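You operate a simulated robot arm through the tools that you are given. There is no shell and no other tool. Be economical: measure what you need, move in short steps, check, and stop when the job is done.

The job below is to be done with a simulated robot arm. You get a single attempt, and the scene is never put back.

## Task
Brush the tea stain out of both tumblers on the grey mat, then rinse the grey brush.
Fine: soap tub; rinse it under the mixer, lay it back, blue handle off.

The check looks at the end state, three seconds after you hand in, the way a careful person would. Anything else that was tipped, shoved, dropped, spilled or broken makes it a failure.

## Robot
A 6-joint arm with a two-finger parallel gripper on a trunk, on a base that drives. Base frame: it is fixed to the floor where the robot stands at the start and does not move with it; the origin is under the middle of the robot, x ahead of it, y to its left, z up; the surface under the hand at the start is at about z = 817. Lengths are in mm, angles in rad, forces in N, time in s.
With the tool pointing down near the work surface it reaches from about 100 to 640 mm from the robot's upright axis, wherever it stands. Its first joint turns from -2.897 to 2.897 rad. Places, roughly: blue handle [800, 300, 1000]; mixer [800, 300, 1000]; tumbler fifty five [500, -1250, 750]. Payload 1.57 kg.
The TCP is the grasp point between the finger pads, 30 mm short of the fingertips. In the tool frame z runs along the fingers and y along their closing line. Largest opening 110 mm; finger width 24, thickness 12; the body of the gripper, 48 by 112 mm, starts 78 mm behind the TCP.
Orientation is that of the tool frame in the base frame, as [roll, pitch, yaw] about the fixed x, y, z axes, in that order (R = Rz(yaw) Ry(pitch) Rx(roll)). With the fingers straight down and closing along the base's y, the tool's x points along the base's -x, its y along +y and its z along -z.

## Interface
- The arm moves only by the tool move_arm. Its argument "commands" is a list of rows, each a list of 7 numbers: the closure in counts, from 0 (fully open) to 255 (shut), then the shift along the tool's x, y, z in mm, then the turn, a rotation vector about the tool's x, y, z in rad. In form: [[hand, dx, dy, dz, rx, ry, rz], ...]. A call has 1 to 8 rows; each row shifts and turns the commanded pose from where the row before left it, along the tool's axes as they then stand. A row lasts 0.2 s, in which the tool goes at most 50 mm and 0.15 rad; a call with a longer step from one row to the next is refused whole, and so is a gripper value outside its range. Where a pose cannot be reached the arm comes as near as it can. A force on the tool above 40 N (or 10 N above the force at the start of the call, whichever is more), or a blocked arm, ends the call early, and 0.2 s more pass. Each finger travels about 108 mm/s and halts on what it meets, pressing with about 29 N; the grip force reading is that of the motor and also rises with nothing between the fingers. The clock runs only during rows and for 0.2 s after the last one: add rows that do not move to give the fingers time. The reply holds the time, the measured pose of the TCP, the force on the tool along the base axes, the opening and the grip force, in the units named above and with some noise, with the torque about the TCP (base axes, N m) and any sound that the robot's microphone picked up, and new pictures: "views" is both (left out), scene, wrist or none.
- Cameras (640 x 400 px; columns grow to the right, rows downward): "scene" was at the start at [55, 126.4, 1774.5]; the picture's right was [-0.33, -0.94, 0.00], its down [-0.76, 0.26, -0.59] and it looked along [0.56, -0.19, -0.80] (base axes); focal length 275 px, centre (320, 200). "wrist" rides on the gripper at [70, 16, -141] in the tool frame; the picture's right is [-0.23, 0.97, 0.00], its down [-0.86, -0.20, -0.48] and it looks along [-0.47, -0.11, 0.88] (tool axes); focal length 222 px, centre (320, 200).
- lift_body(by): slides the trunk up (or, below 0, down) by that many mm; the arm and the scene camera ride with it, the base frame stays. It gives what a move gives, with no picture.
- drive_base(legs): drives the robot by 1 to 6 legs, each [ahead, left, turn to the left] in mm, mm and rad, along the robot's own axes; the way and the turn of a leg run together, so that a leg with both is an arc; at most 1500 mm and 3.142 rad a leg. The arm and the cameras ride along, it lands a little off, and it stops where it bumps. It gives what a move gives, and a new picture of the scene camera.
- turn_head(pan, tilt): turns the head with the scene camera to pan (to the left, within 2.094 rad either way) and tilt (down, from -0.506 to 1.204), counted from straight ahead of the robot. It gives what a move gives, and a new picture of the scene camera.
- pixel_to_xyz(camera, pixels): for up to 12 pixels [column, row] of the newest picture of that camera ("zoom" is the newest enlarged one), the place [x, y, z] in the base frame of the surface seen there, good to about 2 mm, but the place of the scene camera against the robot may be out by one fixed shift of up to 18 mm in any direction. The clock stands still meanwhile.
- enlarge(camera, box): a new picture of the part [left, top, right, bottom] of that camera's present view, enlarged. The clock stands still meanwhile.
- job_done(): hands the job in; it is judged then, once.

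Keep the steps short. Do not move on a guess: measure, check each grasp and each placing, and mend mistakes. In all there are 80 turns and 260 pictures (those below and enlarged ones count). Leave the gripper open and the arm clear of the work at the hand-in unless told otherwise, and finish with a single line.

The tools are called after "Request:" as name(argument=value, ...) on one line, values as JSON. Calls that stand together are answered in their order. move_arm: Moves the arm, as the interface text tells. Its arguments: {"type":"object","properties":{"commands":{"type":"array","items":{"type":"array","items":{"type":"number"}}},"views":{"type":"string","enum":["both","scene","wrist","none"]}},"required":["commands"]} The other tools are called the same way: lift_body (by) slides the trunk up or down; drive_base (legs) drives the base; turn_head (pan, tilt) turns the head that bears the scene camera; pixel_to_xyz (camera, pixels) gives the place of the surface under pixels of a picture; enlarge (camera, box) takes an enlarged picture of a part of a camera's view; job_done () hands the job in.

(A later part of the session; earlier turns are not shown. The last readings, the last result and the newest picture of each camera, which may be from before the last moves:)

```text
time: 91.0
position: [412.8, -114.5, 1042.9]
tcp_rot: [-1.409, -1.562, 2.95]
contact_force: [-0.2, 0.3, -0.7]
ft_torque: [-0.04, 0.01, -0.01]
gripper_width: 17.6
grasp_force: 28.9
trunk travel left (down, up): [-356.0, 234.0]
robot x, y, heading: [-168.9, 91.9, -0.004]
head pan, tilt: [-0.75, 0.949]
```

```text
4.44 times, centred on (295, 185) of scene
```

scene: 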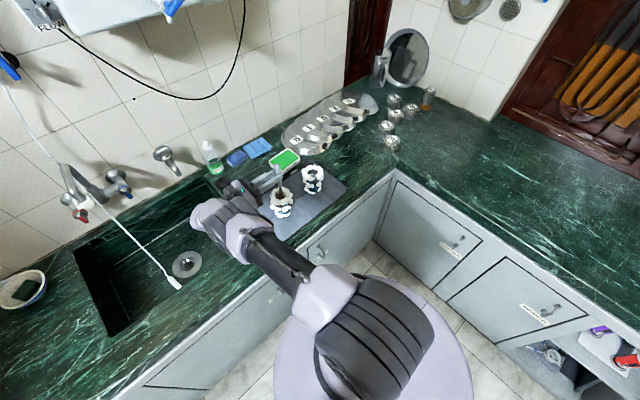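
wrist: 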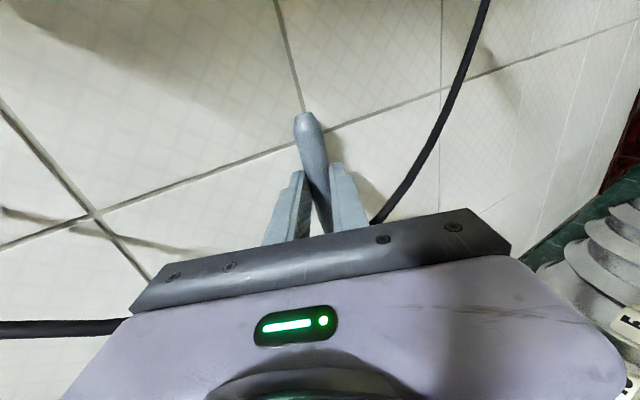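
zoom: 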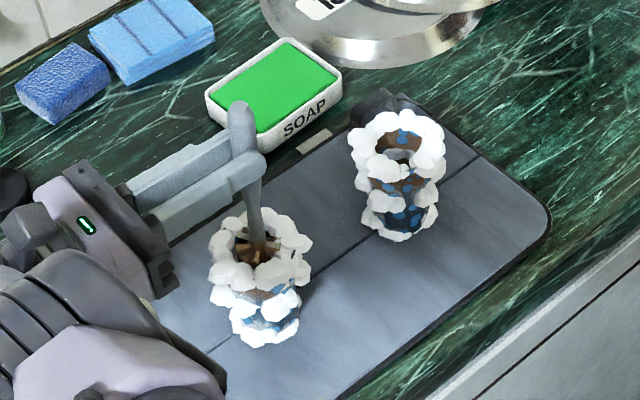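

Cup 65 shows less brown than before, so brushing works; I repeat several circles with height change built in.

Request:
move_arm(commands=[[255, 2, -9, -4, 0, 0, 0], [255, 2, -4, -9, 0, 0, 0], [255, 2, 4, -9, 0, 0, 0], [255, 2, 9, -4, 0, 0, 0], [255, 2, 9, 4, 0, 0, 0], [255, 2, 4, 9, 0, 0, 0], [255, 2, -4, 9, 0, 0, 0], [255, 2, -9, 4, 0, 0, 0]], views="none")

Request:
move_arm(commands=[[255, -3, -9, -4, 0, 0, 0], [255, -3, -4, -9, 0, 0, 0], [255, -3, 4, -9, 0, 0, 0], [255, -3, 9, -4, 0, 0, 0], [255, -3, 9, 4, 0, 0, 0], [255, -3, 4, 9, 0, 0, 0], [255, -3, -4, 9, 0, 0, 0], [255, -3, -9, 4, 0, 0, 0]], views="none")

Request:
move_arm(commands=[[255, -3, -9, -4, 0, 0, 0], [255, -3, -4, -9, 0, 0, 0], [255, -3, 4, -9, 0, 0, 0], [255, -3, 9, -4, 0, 0, 0], [255, -3, 9, 4, 0, 0, 0], [255, -3, 4, 9, 0, 0, 0], [255, -3, -4, 9, 0, 0, 0], [255, -3, -9, 4, 0, 0, 0]], views="none")

Request:
move_arm(commands=[[255, -1, -9, -4, 0, 0, 0], [255, -1, -4, -9, 0, 0, 0], [255, -1, 4, -9, 0, 0, 0], [255, -1, 9, -4, 0, 0, 0], [255, 0, 9, 4, 0, 0, 0], [255, 0, 4, 9, 0, 0, 0], [255, 0, -4, 9, 0, 0, 0], [255, 0, -9, 4, 0, 0, 0]], views="scene")

Request:
enlarge(camera="scene", box=[255, 140, 335, 230])

```text
time: 92.8
position: [412.8, -116.5, 1059.5]
tcp_rot: [-1.433, -1.564, 2.976]
contact_force: [0.7, 0.7, -0.8]
ft_torque: [0.05, -0.03, 0.06]
gripper_width: 17.5
grasp_force: 28.8
trunk travel left (down, up): [-356.0, 234.0]
robot x, y, heading: [-168.2, 87.4, -0.004]
head pan, tilt: [-0.75, 0.949]
```

```text
time: 94.6
position: [414.3, -113.5, 1034.8]
tcp_rot: [-1.399, -1.562, 2.939]
contact_force: [-0.1, -0.4, -0.4]
ft_torque: [0.02, 0.02, 0.0]
gripper_width: 17.5
grasp_force: 28.9
trunk travel left (down, up): [-356.0, 234.0]
robot x, y, heading: [-167.7, 87.2, -0.005]
head pan, tilt: [-0.75, 0.949]
```

```text
time: 96.4
position: [411.3, -116.6, 1012.9]
tcp_rot: [-1.368, -1.563, 2.91]
contact_force: [-0.5, -0.5, -0.7]
ft_torque: [0.06, -0.03, 0.01]
gripper_width: 17.5
grasp_force: 29.2
out of reach, approached as far as the arm can: row 2
trunk travel left (down, up): [-356.0, 234.0]
robot x, y, heading: [-165.6, 89.8, -0.002]
head pan, tilt: [-0.75, 0.949]
```

```text
time: 98.2
position: [401.1, -118.8, 1009.2]
tcp_rot: [-1.403, -1.562, 2.945]
contact_force: [-0.9, 0.0, -1.7]
ft_torque: [-0.02, 0.03, -0.06]
gripper_width: 17.3
grasp_force: 29.3
out of reach, approached as far as the arm can: row 1
trunk travel left (down, up): [-356.0, 234.0]
robot x, y, heading: [-173.1, 90.6, 0.002]
head pan, tilt: [-0.75, 0.949]
```

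scene: 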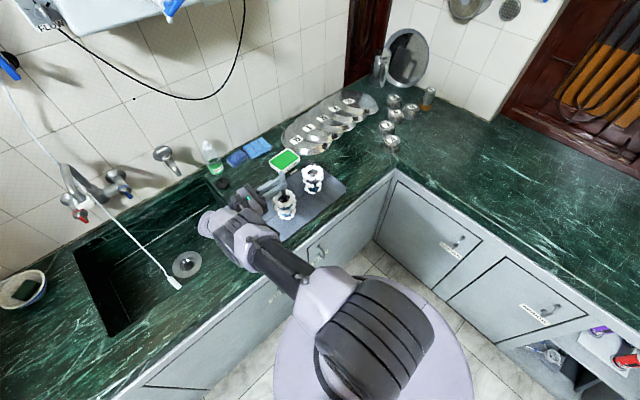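

```text
4.44 times, centred on (295, 185) of scene
```

zoom: 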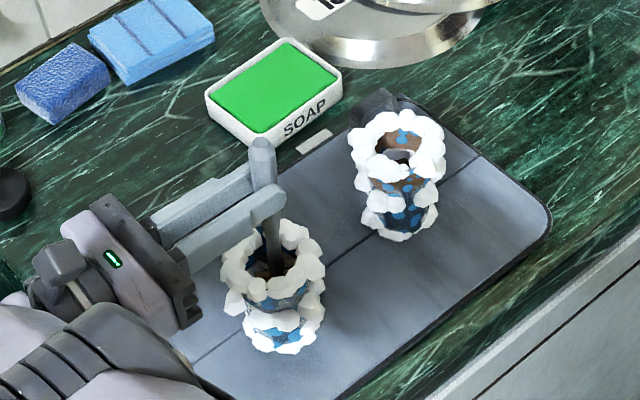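

Brown is gone from cup 65's upper band. I recentre (the arm drifted to x 401), lift out and look inside.

Request:
move_arm(commands=[[255, 0, -8, -2, 0, 0, 0], [255, 5, 0, 0, 0, 0, 0]], views="none")

Request:
lift_body(by=150)

Request:
drive_base(legs=[[0, 110, 0]])

Request:
enlarge(camera="scene", box=[280, 140, 360, 230])

```text
time: 98.8
position: [409.5, -117.9, 1014.5]
tcp_rot: [-1.376, -1.563, 2.916]
contact_force: [-0.3, 0.7, -0.3]
ft_torque: [0.03, -0.02, 0.01]
gripper_width: 17.1
grasp_force: 29.2
trunk travel left (down, up): [-356.0, 234.0]
robot x, y, heading: [-164.3, 88.4, -0.003]
head pan, tilt: [-0.75, 0.949]
```

```text
time: 100.5
position: [410.1, -117.9, 1164.5]
tcp_rot: [-1.397, -1.561, 2.938]
contact_force: [0.6, 0.2, -0.5]
ft_torque: [0.04, -0.01, 0.03]
gripper_width: 17.6
grasp_force: 29.6
trunk travel left (down, up): [-506.0, 84.0]
robot x, y, heading: [-167.2, 88.8, -0.002]
head pan, tilt: [-0.75, 0.949]
```

```text
time: 101.7
position: [410.0, -6.8, 1166.2]
tcp_rot: [-1.356, -1.561, 2.896]
contact_force: [-0.8, -0.8, -0.3]
ft_torque: [0.02, 0.0, 0.0]
gripper_width: 17.5
grasp_force: 29.3
trunk travel left (down, up): [-506.0, 84.0]
robot x, y, heading: [-170.5, 201.4, -0.005]
head pan, tilt: [-0.75, 0.949]
```

scene: 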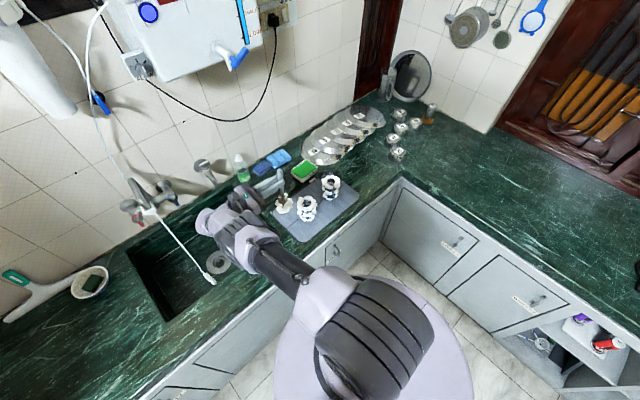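

```text
4.44 times, centred on (320, 185) of scene
```

zoom: 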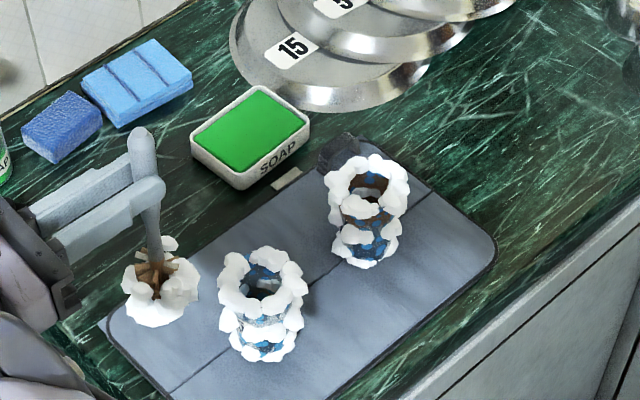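

Cup 65 looks clean. Zoom to confirm, then go over cup 60 (TCP to about (419,-281)).

Request:
enlarge(camera="scene", box=[293, 190, 323, 225])

Request:
drive_base(legs=[[9, -274, 0]])

Request:
turn_head(pan=-0.4, tilt=1.0)

Request:
enlarge(camera="scene", box=[300, 110, 400, 230])

```text
11.43 times, centred on (308, 208) of scene
```

zoom: 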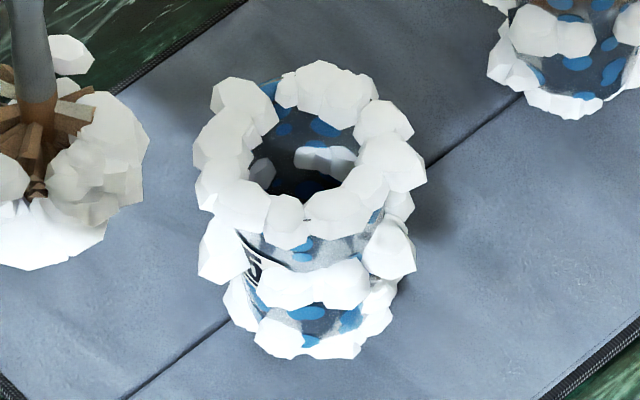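

```text
time: 103.7
position: [416.2, -285.3, 1166.1]
tcp_rot: [-1.453, -1.561, 2.987]
contact_force: [-0.7, -0.1, -0.4]
ft_torque: [0.0, 0.02, 0.0]
gripper_width: 17.3
grasp_force: 28.9
trunk travel left (down, up): [-506.0, 84.0]
robot x, y, heading: [-162.9, -73.6, -0.009]
head pan, tilt: [-0.75, 0.949]
```

scene: 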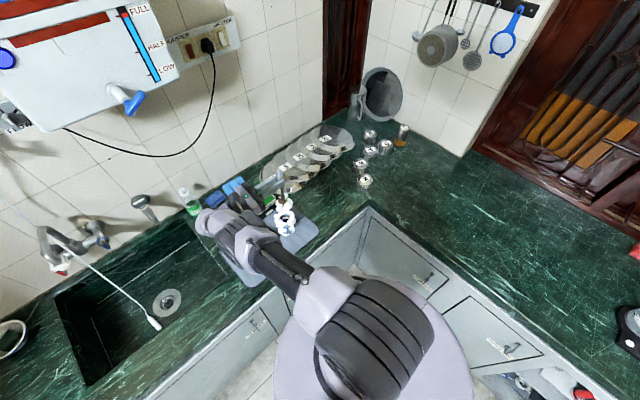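

```text
time: 104.5
position: [415.6, -285.3, 1165.3]
tcp_rot: [-1.376, -1.56, 2.911]
contact_force: [-0.1, -0.7, -0.4]
ft_torque: [-0.01, 0.05, -0.01]
gripper_width: 17.5
grasp_force: 29.0
trunk travel left (down, up): [-506.0, 84.0]
robot x, y, heading: [-159.4, -76.3, -0.01]
head pan, tilt: [-0.4, 1.0]
```

scene: 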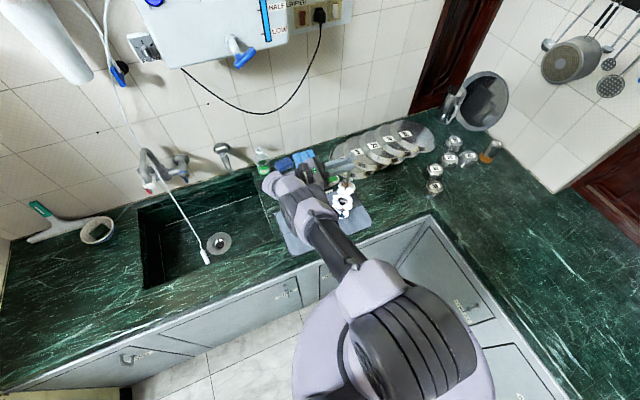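

```text
3.33 times, centred on (350, 170) of scene
```

zoom: 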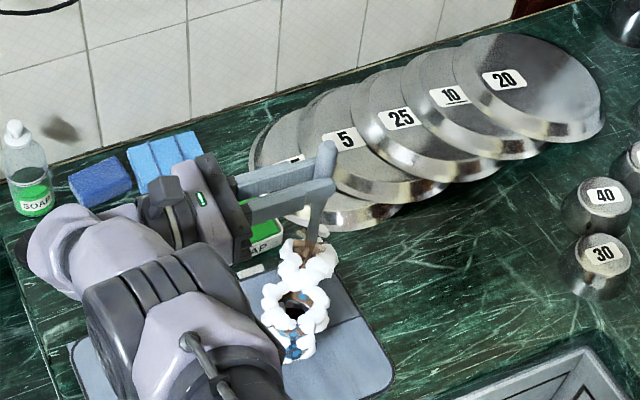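

Cup 65 is clean inside (no brown). Now above cup 60 at (416,-285); small shift and lower to z ~1003 with checks, then scrub with trunk for height.

Request:
move_arm(commands=[[255, 0, -3, -4, 0, 0, 0], [255, 0, 0, 0, 0, 0, 0]], views="none")

Request:
lift_body(by=-105)

Request:
lift_body(by=-56)

Request:
move_arm(commands=[[255, 0, 0, 13, 0, 0, 0], [255, 0, -9, -4, 0, 0, 0], [255, 0, -4, -9, 0, 0, 0], [255, 0, 4, -9, 0, 0, 0], [255, 0, 9, -4, 0, 0, 0], [255, 0, 9, 4, 0, 0, 0], [255, 0, 4, 9, 0, 0, 0], [255, 0, -9, 4, 0, 0, 0]], views="none")

Request:
lift_body(by=20)

Request:
move_arm(commands=[[255, 0, -9, -4, 0, 0, 0], [255, 0, -4, -9, 0, 0, 0], [255, 0, 4, -9, 0, 0, 0], [255, 0, 9, -4, 0, 0, 0], [255, 0, 9, 4, 0, 0, 0], [255, 0, 4, 9, 0, 0, 0], [255, 0, -4, 9, 0, 0, 0], [255, 0, -9, 4, 0, 0, 0]], views="none")

Request:
lift_body(by=20)

Request:
move_arm(commands=[[255, 0, -9, -4, 0, 0, 0], [255, 0, -4, -9, 0, 0, 0], [255, 0, 4, -9, 0, 0, 0], [255, 0, 9, -4, 0, 0, 0], [255, 0, 9, 4, 0, 0, 0], [255, 0, 4, 9, 0, 0, 0], [255, 0, -4, 9, 0, 0, 0], [255, 0, -9, 4, 0, 0, 0]], views="none")

Request:
move_arm(commands=[[255, 2, -9, -4, 0, 0, 0], [255, 2, -4, -9, 0, 0, 0], [255, 2, 4, -9, 0, 0, 0], [255, 2, 9, -4, 0, 0, 0], [255, 2, 9, 4, 0, 0, 0], [255, 2, 4, 9, 0, 0, 0], [255, 2, -4, 9, 0, 0, 0], [255, 2, -9, 4, 0, 0, 0]], views="scene")

Request:
enlarge(camera="scene", box=[310, 130, 380, 210])

```text
time: 105.1
position: [418.8, -281.7, 1165.0]
tcp_rot: [-1.417, -1.561, 2.951]
contact_force: [-0.6, 0.1, -1.6]
ft_torque: [0.06, 0.01, -0.03]
gripper_width: 17.6
grasp_force: 28.9
trunk travel left (down, up): [-506.0, 84.0]
robot x, y, heading: [-161.0, -73.8, -0.008]
head pan, tilt: [-0.4, 1.0]
```

```text
time: 106.5
position: [418.3, -282.0, 1060.7]
tcp_rot: [-1.409, -1.562, 2.943]
contact_force: [-0.6, -0.8, -0.6]
ft_torque: [0.0, 0.0, 0.02]
gripper_width: 17.5
grasp_force: 28.4
trunk travel left (down, up): [-401.0, 189.0]
robot x, y, heading: [-162.3, -74.3, -0.007]
head pan, tilt: [-0.4, 1.0]
```

```text
time: 107.5
position: [418.4, -281.1, 1005.0]
tcp_rot: [-1.41, -1.562, 2.944]
contact_force: [-0.3, 0.2, -0.3]
ft_torque: [0.01, 0.0, -0.02]
gripper_width: 17.5
grasp_force: 28.5
trunk travel left (down, up): [-345.0, 245.0]
robot x, y, heading: [-162.8, -74.2, -0.007]
head pan, tilt: [-0.4, 1.0]
```

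```text
time: 109.2
position: [408.9, -285.7, 1007.6]
tcp_rot: [-1.392, -1.561, 2.925]
contact_force: [-0.3, 0.1, -1.2]
ft_torque: [0.01, 0.02, -0.01]
gripper_width: 17.5
grasp_force: 29.2
out of reach, approached as far as the arm can: row 3
trunk travel left (down, up): [-345.0, 245.0]
robot x, y, heading: [-163.9, -75.4, -0.009]
head pan, tilt: [-0.4, 1.0]
```

```text
time: 109.9
position: [408.4, -286.7, 1027.2]
tcp_rot: [-1.397, -1.562, 2.932]
contact_force: [-0.4, 0.3, -0.9]
ft_torque: [-0.01, 0.0, -0.01]
gripper_width: 17.4
grasp_force: 29.0
trunk travel left (down, up): [-365.0, 225.0]
robot x, y, heading: [-158.5, -73.9, -0.006]
head pan, tilt: [-0.4, 1.0]
```

```text
time: 111.7
position: [406.6, -286.4, 1027.4]
tcp_rot: [-1.418, -1.562, 2.95]
contact_force: [-0.8, 0.2, 0.1]
ft_torque: [0.0, 0.03, 0.03]
gripper_width: 17.3
grasp_force: 29.2
trunk travel left (down, up): [-365.0, 225.0]
robot x, y, heading: [-163.0, -74.3, -0.011]
head pan, tilt: [-0.4, 1.0]
```

```text
time: 112.4
position: [407.7, -287.9, 1047.5]
tcp_rot: [-1.402, -1.561, 2.935]
contact_force: [0.3, 0.4, -1.3]
ft_torque: [0.01, -0.01, -0.01]
gripper_width: 17.4
grasp_force: 29.3
trunk travel left (down, up): [-385.0, 205.0]
robot x, y, heading: [-162.3, -75.7, -0.006]
head pan, tilt: [-0.4, 1.0]
```

```text
time: 114.2
position: [407.7, -288.7, 1047.7]
tcp_rot: [-1.426, -1.561, 2.961]
contact_force: [-0.2, -0.5, -0.5]
ft_torque: [-0.02, -0.01, -0.03]
gripper_width: 17.1
grasp_force: 29.2
trunk travel left (down, up): [-385.0, 205.0]
robot x, y, heading: [-157.8, -72.1, -0.011]
head pan, tilt: [-0.4, 1.0]
```

```text
time: 116.0
position: [407.0, -284.6, 1064.0]
tcp_rot: [-1.44, -1.562, 2.977]
contact_force: [-0.8, 0.0, -0.4]
ft_torque: [0.02, 0.0, -0.03]
gripper_width: 17.3
grasp_force: 29.1
trunk travel left (down, up): [-385.0, 205.0]
robot x, y, heading: [-162.6, -73.7, -0.006]
head pan, tilt: [-0.4, 1.0]
```

scene: 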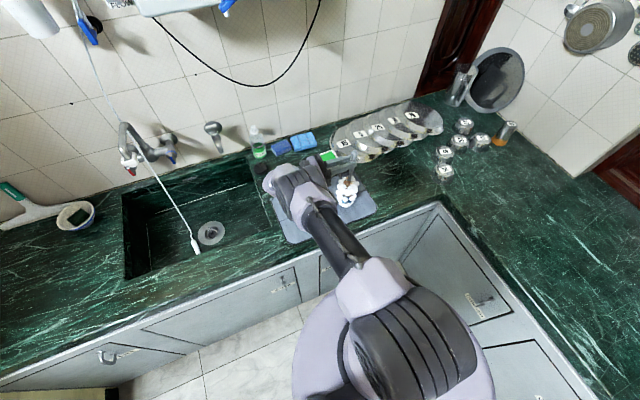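

```text
5.00 times, centred on (345, 170) of scene
```

zoom: 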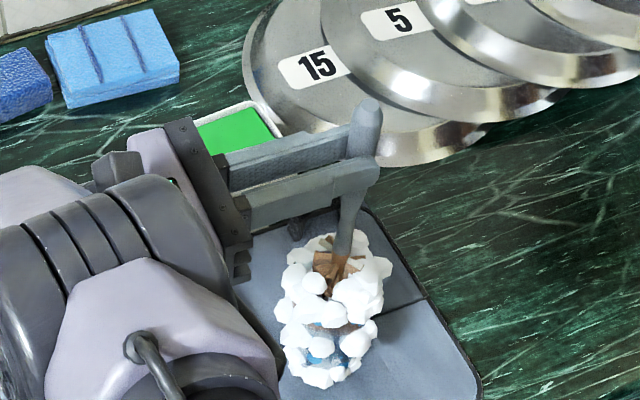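

Nearly clean. Two more passes lower down, recentred, then lift out and look.

Request:
lift_body(by=-26)

Request:
move_arm(commands=[[255, 0, -10, -4, 0, 0, 0], [255, 0, -5, -9, 0, 0, 0], [255, 0, 2, -9, 0, 0, 0], [255, 0, 9, -4, 0, 0, 0], [255, 0, 9, 4, 0, 0, 0], [255, 0, 4, 9, 0, 0, 0], [255, 0, -6, 9, 0, 0, 0], [255, 0, -9, 4, 0, 0, 0]], views="none")

Request:
lift_body(by=-22)

Request:
move_arm(commands=[[255, 0, -9, -4, 0, 0, 0], [255, 0, -4, -9, 0, 0, 0], [255, 0, 4, -9, 0, 0, 0], [255, 0, 9, -4, 0, 0, 0], [255, 0, 9, 4, 0, 0, 0], [255, 0, 4, 9, 0, 0, 0], [255, 0, -6, 7, 0, 0, 0], [255, 0, -8, -6, 0, 0, 0]], views="none")

Request:
lift_body(by=155)

Request:
drive_base(legs=[[0, 300, 0]])

Request:
turn_head(pan=-0.75, tilt=0.95)

Request:
enlarge(camera="scene", box=[290, 165, 350, 225])

```text
time: 116.7
position: [407.2, -285.6, 1037.2]
tcp_rot: [-1.421, -1.561, 2.955]
contact_force: [-1.1, 0.4, -0.6]
ft_torque: [0.01, 0.02, -0.01]
gripper_width: 17.3
grasp_force: 29.0
trunk travel left (down, up): [-359.0, 231.0]
robot x, y, heading: [-159.0, -74.6, -0.008]
head pan, tilt: [-0.4, 1.0]
```

```text
time: 118.5
position: [413.0, -288.8, 1037.1]
tcp_rot: [-1.419, -1.562, 2.953]
contact_force: [-0.3, 0.5, -0.4]
ft_torque: [0.01, 0.03, -0.02]
gripper_width: 17.2
grasp_force: 29.7
trunk travel left (down, up): [-359.0, 231.0]
robot x, y, heading: [-158.8, -72.7, -0.009]
head pan, tilt: [-0.4, 1.0]
```

```text
time: 119.2
position: [413.8, -286.2, 1015.7]
tcp_rot: [-1.42, -1.561, 2.954]
contact_force: [0.2, 0.9, -0.3]
ft_torque: [0.0, 0.0, -0.01]
gripper_width: 17.4
grasp_force: 29.0
trunk travel left (down, up): [-337.0, 253.0]
robot x, y, heading: [-162.3, -74.2, -0.014]
head pan, tilt: [-0.4, 1.0]
```

```text
time: 121.0
position: [415.5, -276.1, 1015.9]
tcp_rot: [-1.417, -1.562, 2.951]
contact_force: [-1.0, -0.2, -1.2]
ft_torque: [0.04, 0.02, -0.01]
gripper_width: 17.7
grasp_force: 29.1
trunk travel left (down, up): [-337.0, 253.0]
robot x, y, heading: [-166.3, -73.7, -0.01]
head pan, tilt: [-0.4, 1.0]
```

```text
time: 122.8
position: [414.8, -275.2, 1170.4]
tcp_rot: [-1.412, -1.562, 2.948]
contact_force: [1.0, -0.5, -1.2]
ft_torque: [0.04, 0.03, 0.02]
gripper_width: 17.4
grasp_force: 28.3
trunk travel left (down, up): [-492.0, 98.0]
robot x, y, heading: [-163.7, -74.5, -0.006]
head pan, tilt: [-0.4, 1.0]
```

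```text
time: 124.8
position: [416.5, 24.7, 1171.4]
tcp_rot: [-1.368, -1.562, 2.9]
contact_force: [-0.5, 0.1, 0.0]
ft_torque: [0.0, -0.03, 0.0]
gripper_width: 17.3
grasp_force: 28.6
trunk travel left (down, up): [-492.0, 98.0]
robot x, y, heading: [-156.6, 223.7, -0.003]
head pan, tilt: [-0.4, 1.0]
```

scene: 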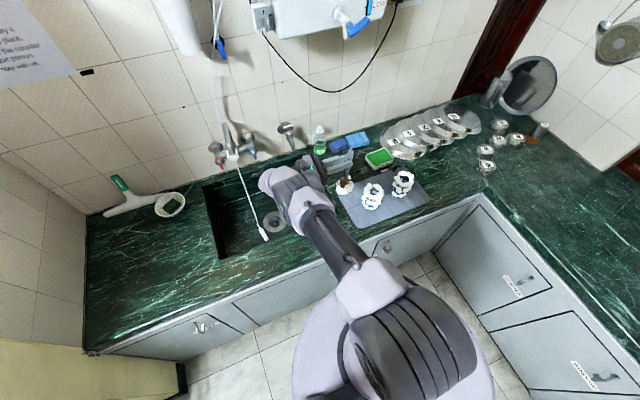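

```text
time: 125.7
position: [418.3, 23.6, 1170.5]
tcp_rot: [-1.436, -1.562, 2.972]
contact_force: [-0.2, 0.6, -0.3]
ft_torque: [-0.01, 0.0, 0.02]
gripper_width: 17.3
grasp_force: 29.2
trunk travel left (down, up): [-492.0, 98.0]
robot x, y, heading: [-156.8, 227.7, -0.009]
head pan, tilt: [-0.75, 0.949]
```

scene: 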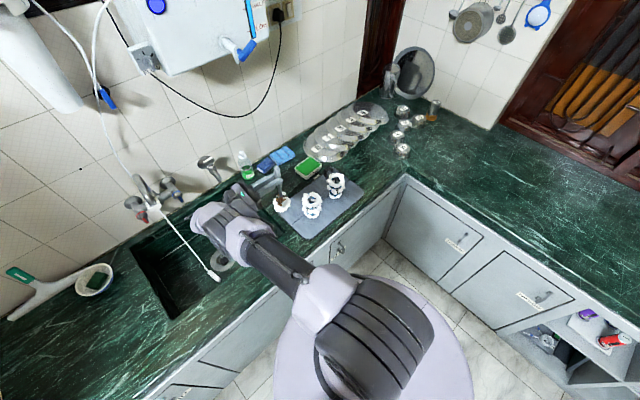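

```text
6.67 times, centred on (320, 195) of scene
```

zoom: 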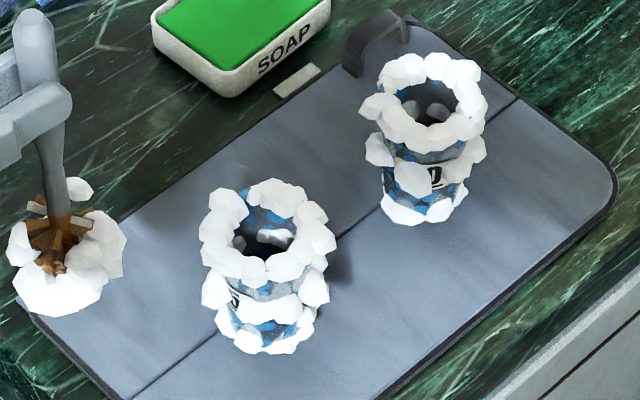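

Both tumblers are now clean. Next the rinse: I study the mixer's blue handle closely from here.

Request:
turn_head(pan=0.15, tilt=0.75)

Request:
enlarge(camera="scene", box=[250, 120, 360, 210])

```text
time: 126.9
position: [417.5, 23.8, 1171.6]
tcp_rot: [-1.416, -1.562, 2.951]
contact_force: [0.4, 0.4, -0.9]
ft_torque: [0.04, 0.0, 0.01]
gripper_width: 17.3
grasp_force: 28.9
trunk travel left (down, up): [-492.0, 98.0]
robot x, y, heading: [-159.9, 223.1, -0.01]
head pan, tilt: [0.15, 0.75]
```

scene: 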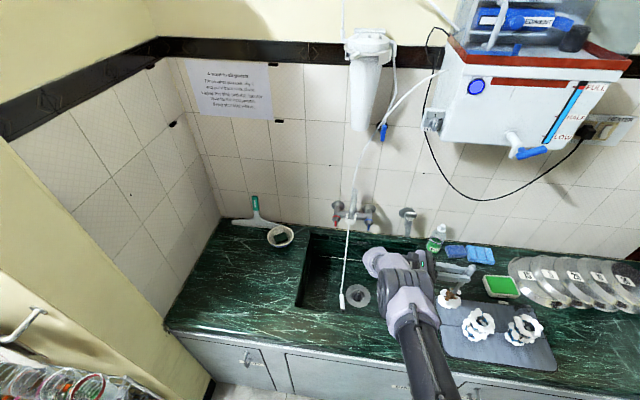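

```text
4.44 times, centred on (305, 165) of scene
```

zoom: 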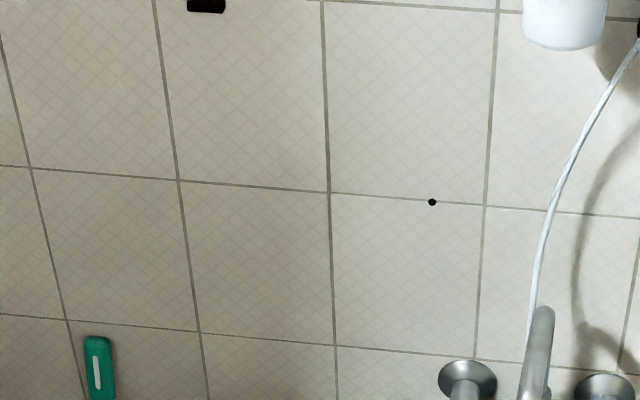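

Request:
enlarge(camera="scene", box=[320, 180, 390, 245])

```text
6.15 times, centred on (355, 212) of scene
```

zoom: 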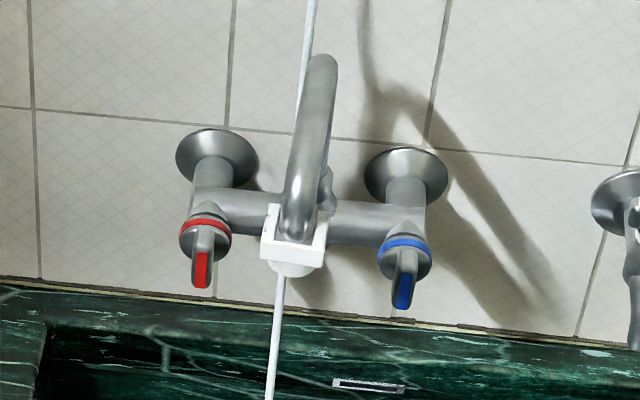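

Request:
pixel_to_xyz(camera="zoom", pixels=[[404, 245], [395, 262], [415, 262], [404, 275], [405, 300], [404, 258], [203, 280], [295, 268], [262, 250], [327, 250], [275, 350], [280, 300]])

Request:
pixel_to_xyz(camera="zoom", pixels=[[302, 210], [290, 240], [318, 70], [309, 20], [350, 225], [410, 190], [380, 265], [428, 265], [397, 285], [412, 285], [360, 385], [270, 390]])

```text
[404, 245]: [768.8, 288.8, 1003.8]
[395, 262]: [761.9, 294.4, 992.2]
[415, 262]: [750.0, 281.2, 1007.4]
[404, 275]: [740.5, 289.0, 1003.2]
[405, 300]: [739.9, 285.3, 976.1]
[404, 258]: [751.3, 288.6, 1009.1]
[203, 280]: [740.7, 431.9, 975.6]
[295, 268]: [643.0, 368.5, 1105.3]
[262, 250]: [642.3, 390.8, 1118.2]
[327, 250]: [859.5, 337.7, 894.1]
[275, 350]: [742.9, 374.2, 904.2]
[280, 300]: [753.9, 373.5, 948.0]
```

```text
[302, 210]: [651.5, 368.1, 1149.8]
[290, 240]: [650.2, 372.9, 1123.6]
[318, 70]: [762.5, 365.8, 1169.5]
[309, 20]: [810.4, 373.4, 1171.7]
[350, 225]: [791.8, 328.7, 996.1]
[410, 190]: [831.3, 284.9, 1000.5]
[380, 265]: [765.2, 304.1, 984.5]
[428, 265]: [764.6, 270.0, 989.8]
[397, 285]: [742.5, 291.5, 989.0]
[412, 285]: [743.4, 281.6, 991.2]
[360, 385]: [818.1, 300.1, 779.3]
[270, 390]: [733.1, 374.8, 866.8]
```

The blue handle is a vertical fin (x 740–765, y 282–292, z 972–1009); it needs an empty hand to grip and twist. I'll lay the brush for now with its foamy head hanging over the sink's right edge. I measure that edge near x ≈ 600.

Request:
turn_head(pan=-0.35, tilt=0.9)

Request:
enlarge(camera="scene", box=[250, 100, 410, 220])

```text
time: 127.8
position: [417.6, 24.5, 1171.0]
tcp_rot: [-1.418, -1.563, 2.953]
contact_force: [-0.3, -0.3, 0.4]
ft_torque: [0.0, -0.02, -0.02]
gripper_width: 17.2
grasp_force: 28.6
trunk travel left (down, up): [-492.0, 98.0]
robot x, y, heading: [-158.1, 223.3, -0.008]
head pan, tilt: [-0.351, 0.901]
```

scene: 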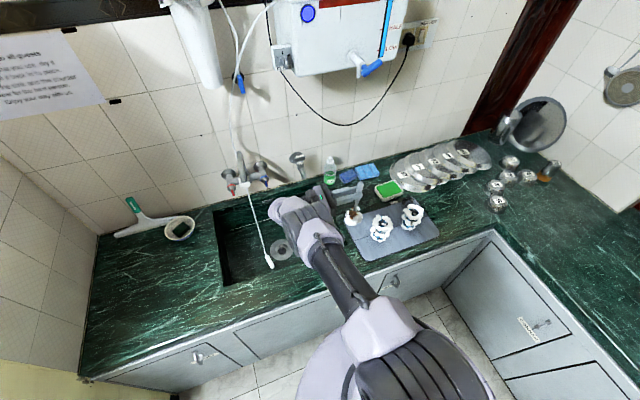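

```text
3.33 times, centred on (330, 160) of scene
```

zoom: 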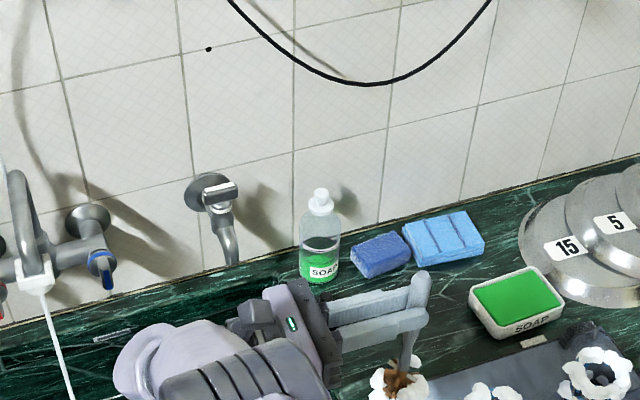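

I drive so the brush's resting place is in easy reach (robot to about (0, 65)), then tip the brush back to horizontal high above the counter.

Request:
drive_base(legs=[[158, -158, 0]])

Request:
move_arm(commands=[[255, 0, 0, 0, 0, -0.145, 0], [255, 0, 0, 0, 0, -0.145, 0], [255, 0, 0, 0, 0, -0.145, 0], [255, 0, 0, 0, 0, -0.145, 0], [255, 0, 0, 0, 0, -0.145, 0], [255, 0, 0, 0, 0, -0.145, 0], [255, 0, 0, 0, 0, -0.145, 0]], views="none")

Request:
move_arm(commands=[[255, 0, 0, 0, 0, -0.145, 0], [255, 0, 0, 0, 0, -0.145, 0], [255, 0, 0, 0, 0, -0.145, 0], [255, 0, 0, 0, 0, -0.115, 0], [255, 0, 0, 0, 0, 0, 0]], views="both")

```text
time: 129.5
position: [572.5, -135.2, 1170.6]
tcp_rot: [-1.458, -1.562, 2.991]
contact_force: [0.4, -0.5, 0.0]
ft_torque: [0.01, -0.01, 0.01]
gripper_width: 17.2
grasp_force: 29.0
trunk travel left (down, up): [-492.0, 98.0]
robot x, y, heading: [-2.1, 64.3, -0.011]
head pan, tilt: [-0.351, 0.901]
```

scene: 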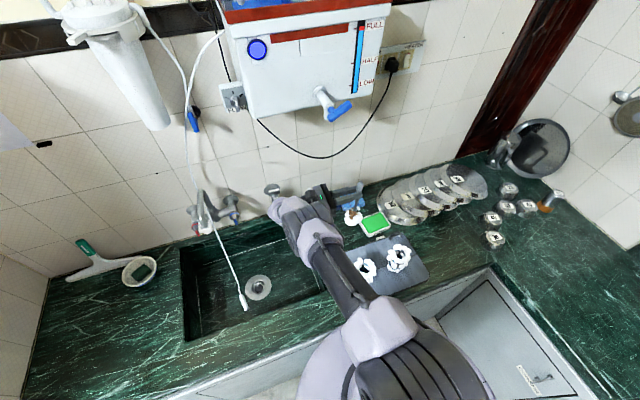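

```text
time: 131.1
position: [571.4, -135.2, 1170.6]
tcp_rot: [-3.131, -0.555, -1.615]
contact_force: [-0.1, -0.8, 0.0]
ft_torque: [-0.03, -0.01, -0.01]
gripper_width: 17.4
grasp_force: 28.4
trunk travel left (down, up): [-492.0, 98.0]
robot x, y, heading: [-3.0, 64.7, -0.013]
head pan, tilt: [-0.351, 0.901]
```

```text
time: 132.3
position: [572.4, -134.7, 1171.9]
tcp_rot: [-3.132, -0.005, -1.609]
contact_force: [-0.5, 0.8, -0.2]
ft_torque: [-0.03, 0.03, -0.03]
gripper_width: 17.3
grasp_force: 29.4
trunk travel left (down, up): [-492.0, 98.0]
robot x, y, heading: [-2.3, 64.8, -0.009]
head pan, tilt: [-0.351, 0.901]
```

scene: 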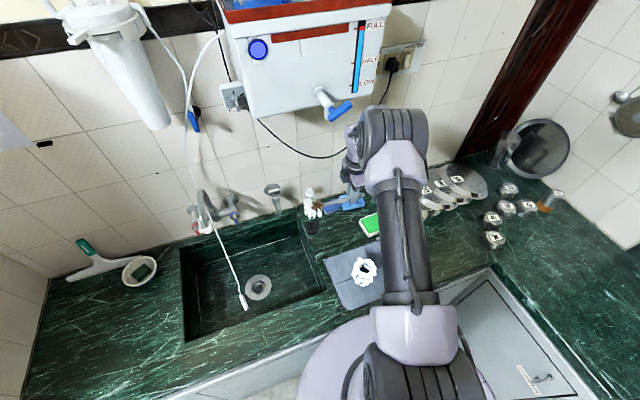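
wrist: 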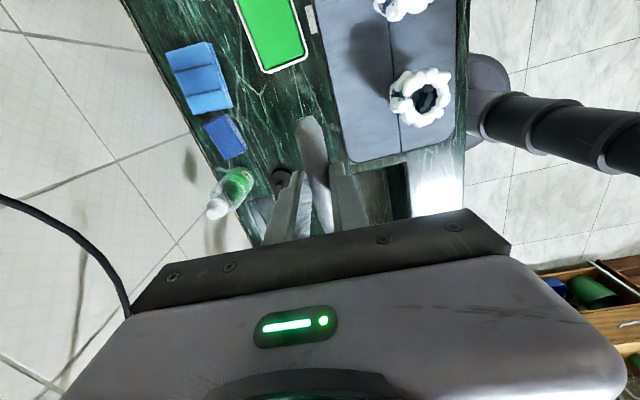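

Brush is horizontal again. I measure the sink's right edge and the plug's place.

Request:
pixel_to_xyz(camera="scene", pixels=[[312, 248], [316, 255], [322, 270], [318, 250], [306, 240], [330, 262], [312, 226], [309, 215], [326, 282]])

Request:
pixel_to_xyz(camera="wrist", pixels=[[370, 175], [380, 160], [345, 165], [405, 165], [280, 180], [330, 145], [350, 160], [400, 185]])

Request:
enlarge(camera="scene", box=[270, 180, 390, 310])

```text
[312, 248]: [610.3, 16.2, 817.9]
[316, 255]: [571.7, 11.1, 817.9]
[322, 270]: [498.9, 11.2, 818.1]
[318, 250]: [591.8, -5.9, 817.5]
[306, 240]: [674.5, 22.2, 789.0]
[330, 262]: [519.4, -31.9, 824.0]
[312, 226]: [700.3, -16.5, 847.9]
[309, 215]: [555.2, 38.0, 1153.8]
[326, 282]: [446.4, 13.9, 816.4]
```

```text
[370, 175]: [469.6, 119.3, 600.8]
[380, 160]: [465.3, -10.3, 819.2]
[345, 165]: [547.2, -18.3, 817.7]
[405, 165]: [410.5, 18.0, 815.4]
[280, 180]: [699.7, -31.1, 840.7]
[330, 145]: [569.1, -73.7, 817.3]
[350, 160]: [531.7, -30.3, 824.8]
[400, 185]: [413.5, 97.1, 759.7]
```

```text
3.08 times, centred on (330, 245) of scene
```

zoom: 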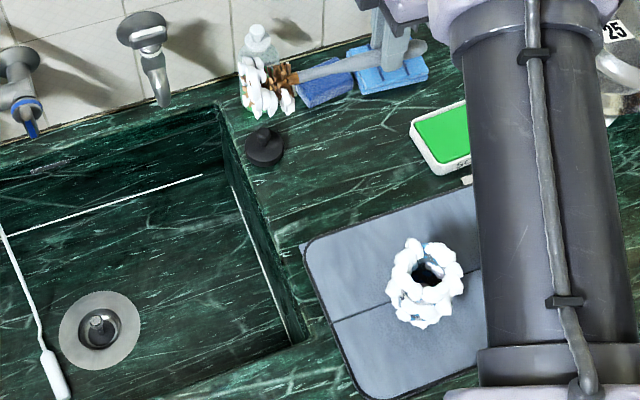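

Sink edge is at y ≈ 18. I'll lay the brush shifted +90 mm in y so the head overhangs. Move to (597,-102) and go down to z ~900 first.

Request:
move_arm(commands=[[255, -33, -26, 0, 0, 0, 0], [255, 0, 0, 45, 0, 0, 0], [255, 0, 0, 45, 0, 0, 0], [255, 0, 0, 45, 0, 0, 0], [255, 0, 0, 45, 0, 0, 0], [255, 0, 0, 45, 0, 0, 0], [255, 0, 0, 45, 0, 0, 0], [255, 0, 0, 0, 0, 0, 0]], views="scene")

Request:
enlarge(camera="scene", box=[270, 180, 390, 310])

```text
time: 134.1
position: [585.8, -99.3, 934.9]
tcp_rot: [-3.132, -0.006, -1.609]
contact_force: [0.4, -0.7, -0.1]
ft_torque: [-0.05, -0.01, 0.02]
gripper_width: 17.3
grasp_force: 29.0
out of reach, approached as far as the arm can: row 6, 7
trunk travel left (down, up): [-492.0, 98.0]
robot x, y, heading: [-6.7, 66.2, -0.013]
head pan, tilt: [-0.351, 0.901]
```

scene: 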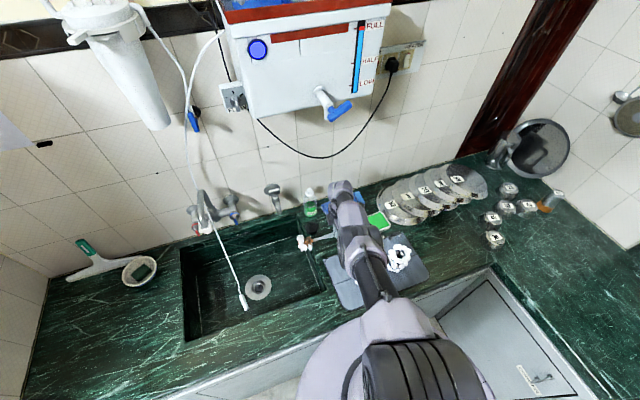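

```text
3.08 times, centred on (330, 245) of scene
```

zoom: 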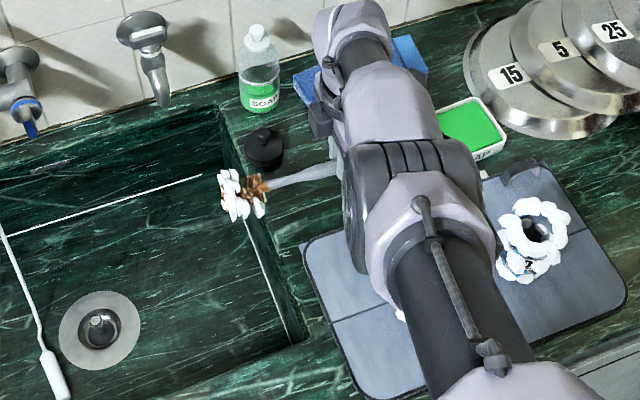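

The arm is at its stretch limit; the trunk can do the rest (−84). First I check the forearm's height over cup 65.

Request:
pixel_to_xyz(camera="zoom", pixels=[[360, 200], [375, 270], [400, 160], [420, 280], [400, 312], [450, 330], [390, 60], [350, 100], [230, 190], [265, 185], [262, 150], [300, 178]])

```text
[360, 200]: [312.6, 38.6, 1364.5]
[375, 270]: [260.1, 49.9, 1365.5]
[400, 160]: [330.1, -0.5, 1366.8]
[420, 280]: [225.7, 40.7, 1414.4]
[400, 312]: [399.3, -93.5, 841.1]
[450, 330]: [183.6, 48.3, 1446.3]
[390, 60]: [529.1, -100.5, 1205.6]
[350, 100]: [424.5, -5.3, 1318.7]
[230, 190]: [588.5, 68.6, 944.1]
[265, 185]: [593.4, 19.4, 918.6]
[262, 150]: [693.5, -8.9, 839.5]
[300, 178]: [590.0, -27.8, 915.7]
```

All clear. Lower the trunk 80, then check.

Request:
lift_body(by=-80)

Request:
enlarge(camera="scene", box=[270, 140, 390, 270])

```text
time: 135.3
position: [585.3, -98.0, 854.0]
tcp_rot: [-3.134, -0.009, -1.61]
contact_force: [0.2, -0.8, -0.1]
ft_torque: [-0.02, -0.02, 0.02]
gripper_width: 17.3
grasp_force: 28.7
trunk travel left (down, up): [-412.0, 178.0]
robot x, y, heading: [-3.3, 67.2, -0.008]
head pan, tilt: [-0.351, 0.901]
```

```text
3.08 times, centred on (330, 205) of scene
```

zoom: 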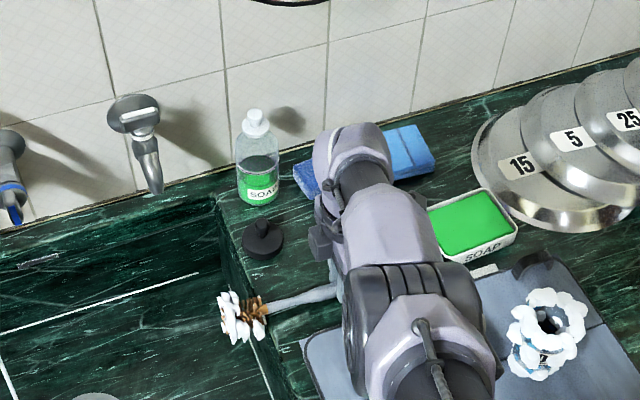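

Head hangs over the sink side, no contact yet. Lower 4 more, then open part way and check it stays.

Request:
lift_body(by=-4)

Request:
move_arm(commands=[[160, 0, 0, 0, 0, 0, 0], [125, 0, 0, 0, 0, 0, 0], [125, 0, 0, 0, 0, 0, 0]], views="wrist")

Request:
enlarge(camera="scene", box=[270, 140, 390, 270])

```text
time: 135.8
position: [586.3, -99.3, 851.6]
tcp_rot: [-3.131, -0.008, -1.609]
contact_force: [-0.1, 0.7, 7.4]
ft_torque: [-0.42, 0.02, 0.01]
gripper_width: 17.2
grasp_force: 29.3
trunk travel left (down, up): [-408.0, 182.0]
robot x, y, heading: [-4.5, 64.7, -0.009]
head pan, tilt: [-0.351, 0.901]
```

```text
time: 136.6
position: [585.9, -99.1, 851.4]
tcp_rot: [-3.133, -0.005, -1.611]
contact_force: [-0.4, -0.2, 0.0]
ft_torque: [0.0, -0.03, 0.0]
gripper_width: 56.3
grasp_force: 0.1
trunk travel left (down, up): [-408.0, 182.0]
robot x, y, heading: [-3.9, 69.9, -0.017]
head pan, tilt: [-0.351, 0.901]
```

wrist: 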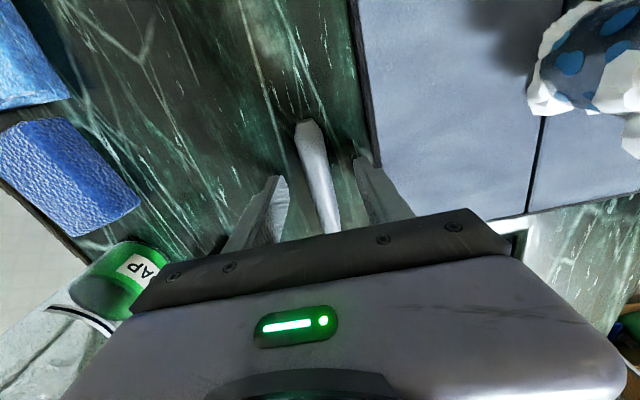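

```text
3.08 times, centred on (330, 205) of scene
```

zoom: 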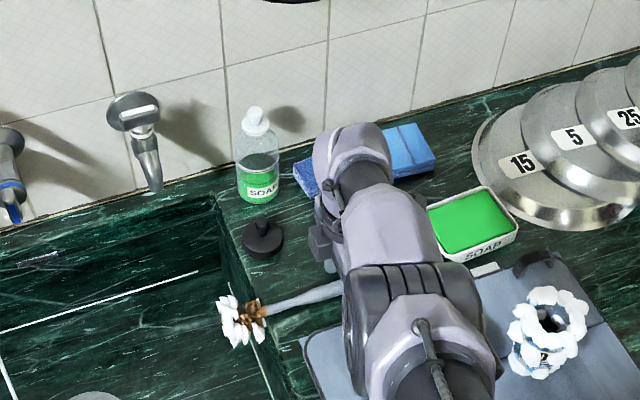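

Brush rests steady with its head over the sink. I raise clear, drive left to the mixer, and turn the hand (yaw back +1.57).

Request:
lift_body(by=150)

Request:
move_arm(commands=[[125, 0, 20, -35, 0, 0, 0], [125, 0, 20, -35, 0, 0, 0], [125, 0, 20, -35, 0, 0, 0], [125, 0, 0, 0, 0, 0, 0.15], [125, 0, 0, 0, 0, 0, 0.15], [125, 0, 0, 0, 0, 0, 0.15], [125, 0, 0, 0, 0, 0, 0.15], [125, 0, 0, 0, 0, 0, 0.15]], views="none")

Request:
move_arm(commands=[[125, 0, 0, 0, 0, 0, 0.15], [125, 0, 0, 0, 0, 0, 0.15], [125, 0, 0, 0, 0, 0, 0.15], [125, 0, 0, 0, 0, 0, 0.15], [125, 0, 0, 0, 0, 0, 0.15], [125, 0, 0, 0, 0, 0, 0.041], [125, 0, 0, 0, 0, 0, 0]], views="none")

Request:
drive_base(legs=[[0, 200, 0]])

```text
time: 138.3
position: [585.1, -99.8, 1001.5]
tcp_rot: [-3.133, -0.006, -1.61]
contact_force: [0.4, 0.4, 0.0]
ft_torque: [0.06, 0.0, 0.01]
gripper_width: 56.4
grasp_force: 0.1
trunk travel left (down, up): [-558.0, 32.0]
robot x, y, heading: [-1.0, 68.8, -0.009]
head pan, tilt: [-0.351, 0.901]
```

```text
time: 140.1
position: [524.7, -96.1, 1105.2]
tcp_rot: [-3.132, 0.001, -2.36]
contact_force: [-0.4, 0.3, 0.7]
ft_torque: [0.0, 0.0, -0.02]
gripper_width: 56.2
grasp_force: 0.0
trunk travel left (down, up): [-558.0, 32.0]
robot x, y, heading: [-1.7, 63.2, -0.009]
head pan, tilt: [-0.351, 0.901]
```

```text
time: 141.7
position: [524.3, -95.8, 1104.6]
tcp_rot: [-3.134, 0.01, 3.132]
contact_force: [-0.1, 0.5, -0.5]
ft_torque: [-0.01, 0.01, 0.03]
gripper_width: 56.0
grasp_force: 0.1
trunk travel left (down, up): [-558.0, 32.0]
robot x, y, heading: [-2.4, 66.4, -0.01]
head pan, tilt: [-0.351, 0.901]
```

```text
time: 143.3
position: [526.9, 104.9, 1105.3]
tcp_rot: [-3.134, 0.01, 3.137]
contact_force: [0.3, -0.6, -0.1]
ft_torque: [0.04, 0.02, 0.02]
gripper_width: 56.1
grasp_force: 0.0
trunk travel left (down, up): [-558.0, 32.0]
robot x, y, heading: [-1.3, 267.8, -0.009]
head pan, tilt: [-0.351, 0.901]
```

scene: 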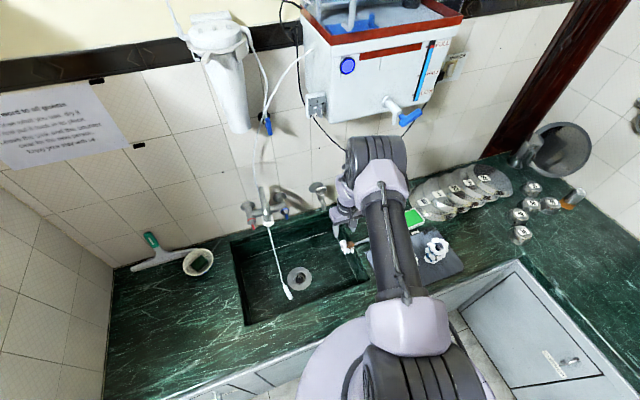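

The hand points down, squared. Now I pitch the fingers forward toward the wall (1.57 rad).

Request:
move_arm(commands=[[125, 0, 0, 0, 0, -0.15, 0], [125, 0, 0, 0, 0, -0.15, 0], [125, 0, 0, 0, 0, -0.15, 0], [125, 0, 0, 0, 0, -0.15, 0], [125, 0, 0, 0, 0, -0.15, 0], [125, 0, 0, 0, 0, -0.15, 0]], views="none")

Request:
move_arm(commands=[[125, 0, 0, 0, 0, -0.15, 0], [125, 0, 0, 0, 0, -0.15, 0], [125, 0, 0, 0, 0, -0.15, 0], [125, 0, 0, 0, 0, -0.15, 0], [125, 0, 0, 0, 0, -0.06, 0]], views="both")

```text
time: 144.8
position: [586.1, 84.9, 1114.0]
tcp_rot: [3.037, 0.737, 3.088]
contact_force: [0.3, -0.6, 0.4]
ft_torque: [0.03, -0.02, 0.02]
gripper_width: 56.2
grasp_force: 0.1
out of reach, approached as far as the arm can: row 2, 3, 5, 6
trunk travel left (down, up): [-558.0, 32.0]
robot x, y, heading: [-1.1, 266.0, -0.008]
head pan, tilt: [-0.351, 0.901]
```

```text
time: 145.9
position: [689.2, 9.2, 1094.9]
tcp_rot: [2.831, 1.41, 2.847]
contact_force: [-0.2, -0.2, 0.6]
ft_torque: [0.0, 0.02, 0.01]
gripper_width: 56.0
grasp_force: 0.1
out of reach, approached as far as the arm can: row 1, 2, 3, 4
trunk travel left (down, up): [-558.0, 32.0]
robot x, y, heading: [2.2, 268.1, -0.01]
head pan, tilt: [-0.351, 0.901]
```

scene: 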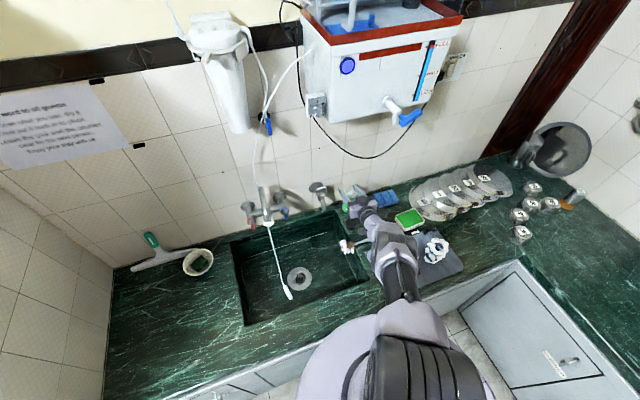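
wrist: 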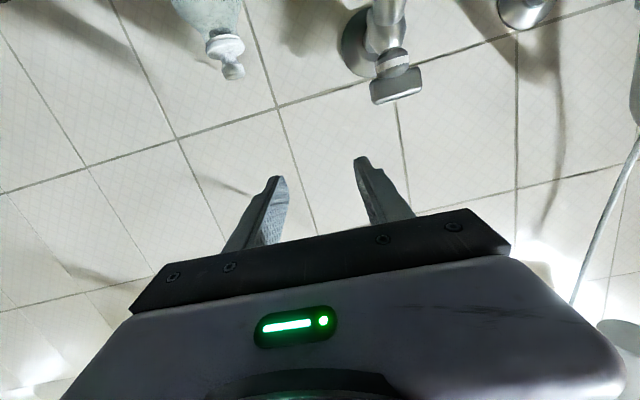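

The wrist binds because the shoulder is too high relative to the hand. I back off, then lower the trunk while raising the hand, so the forearm gets more level.

Request:
drive_base(legs=[[-150, 0, 0]])

Request:
move_arm(commands=[[125, -45, 0, 0, 0, 0, 0], [125, -45, 0, 0, 0, 0, 0], [125, -45, 0, 0, 0, 0, 0], [125, -45, 0, 0, 0, 0, 0], [125, 0, 0, 0, 0, 0, 0]], views="none")

Request:
lift_body(by=-180)

Request:
move_arm(commands=[[125, -45, 0, 0, 0, 0, 0], [125, -45, 0, 0, 0, 0, 0], [125, -30, 0, 0, 0, 0, 0], [125, 0, 0, 0, 0, 0, 0]], views="scene")

```text
time: 147.3
position: [537.2, 9.8, 1096.4]
tcp_rot: [2.829, 1.409, 2.845]
contact_force: [0.0, -0.9, 0.0]
ft_torque: [0.02, 0.01, 0.01]
gripper_width: 56.1
grasp_force: 0.1
trunk travel left (down, up): [-558.0, 32.0]
robot x, y, heading: [-152.2, 265.3, -0.004]
head pan, tilt: [-0.351, 0.901]
```

scene: 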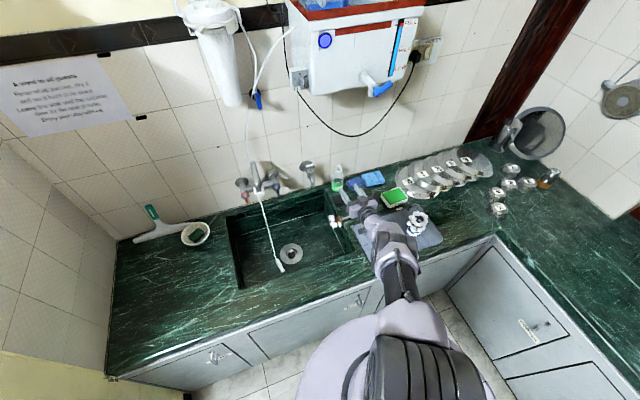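

```text
time: 148.5
position: [587.3, -14.6, 1263.4]
tcp_rot: [2.833, 1.408, 2.849]
contact_force: [0.1, 0.1, -0.5]
ft_torque: [-0.02, 0.02, -0.04]
gripper_width: 56.0
grasp_force: 0.1
out of reach, approached as far as the arm can: row 1, 2, 3
trunk travel left (down, up): [-558.0, 32.0]
robot x, y, heading: [-155.2, 265.3, -0.008]
head pan, tilt: [-0.351, 0.901]
```

```text
time: 150.5
position: [588.9, -15.5, 1083.7]
tcp_rot: [2.833, 1.409, 2.845]
contact_force: [0.9, -0.4, 0.1]
ft_torque: [-0.04, -0.02, 0.0]
gripper_width: 56.1
grasp_force: 0.0
trunk travel left (down, up): [-378.0, 212.0]
robot x, y, heading: [-153.1, 270.7, -0.009]
head pan, tilt: [-0.351, 0.901]
```

```text
time: 151.5
position: [605.9, -22.8, 1201.8]
tcp_rot: [2.832, 1.407, 2.847]
contact_force: [0.3, -0.2, -1.2]
ft_torque: [0.0, 0.02, 0.02]
gripper_width: 56.4
grasp_force: 0.0
trunk travel left (down, up): [-378.0, 212.0]
robot x, y, heading: [-150.4, 268.1, -0.006]
head pan, tilt: [-0.351, 0.901]
```

scene: 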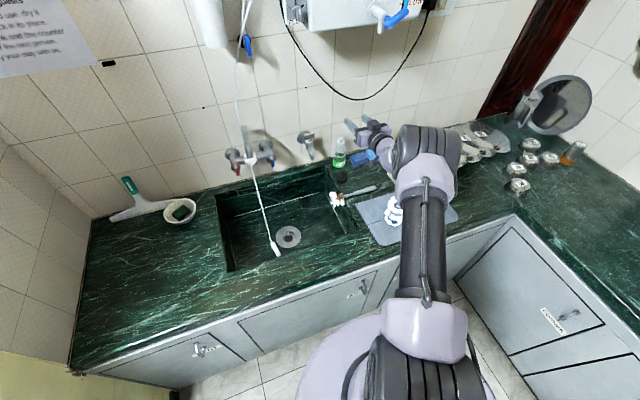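

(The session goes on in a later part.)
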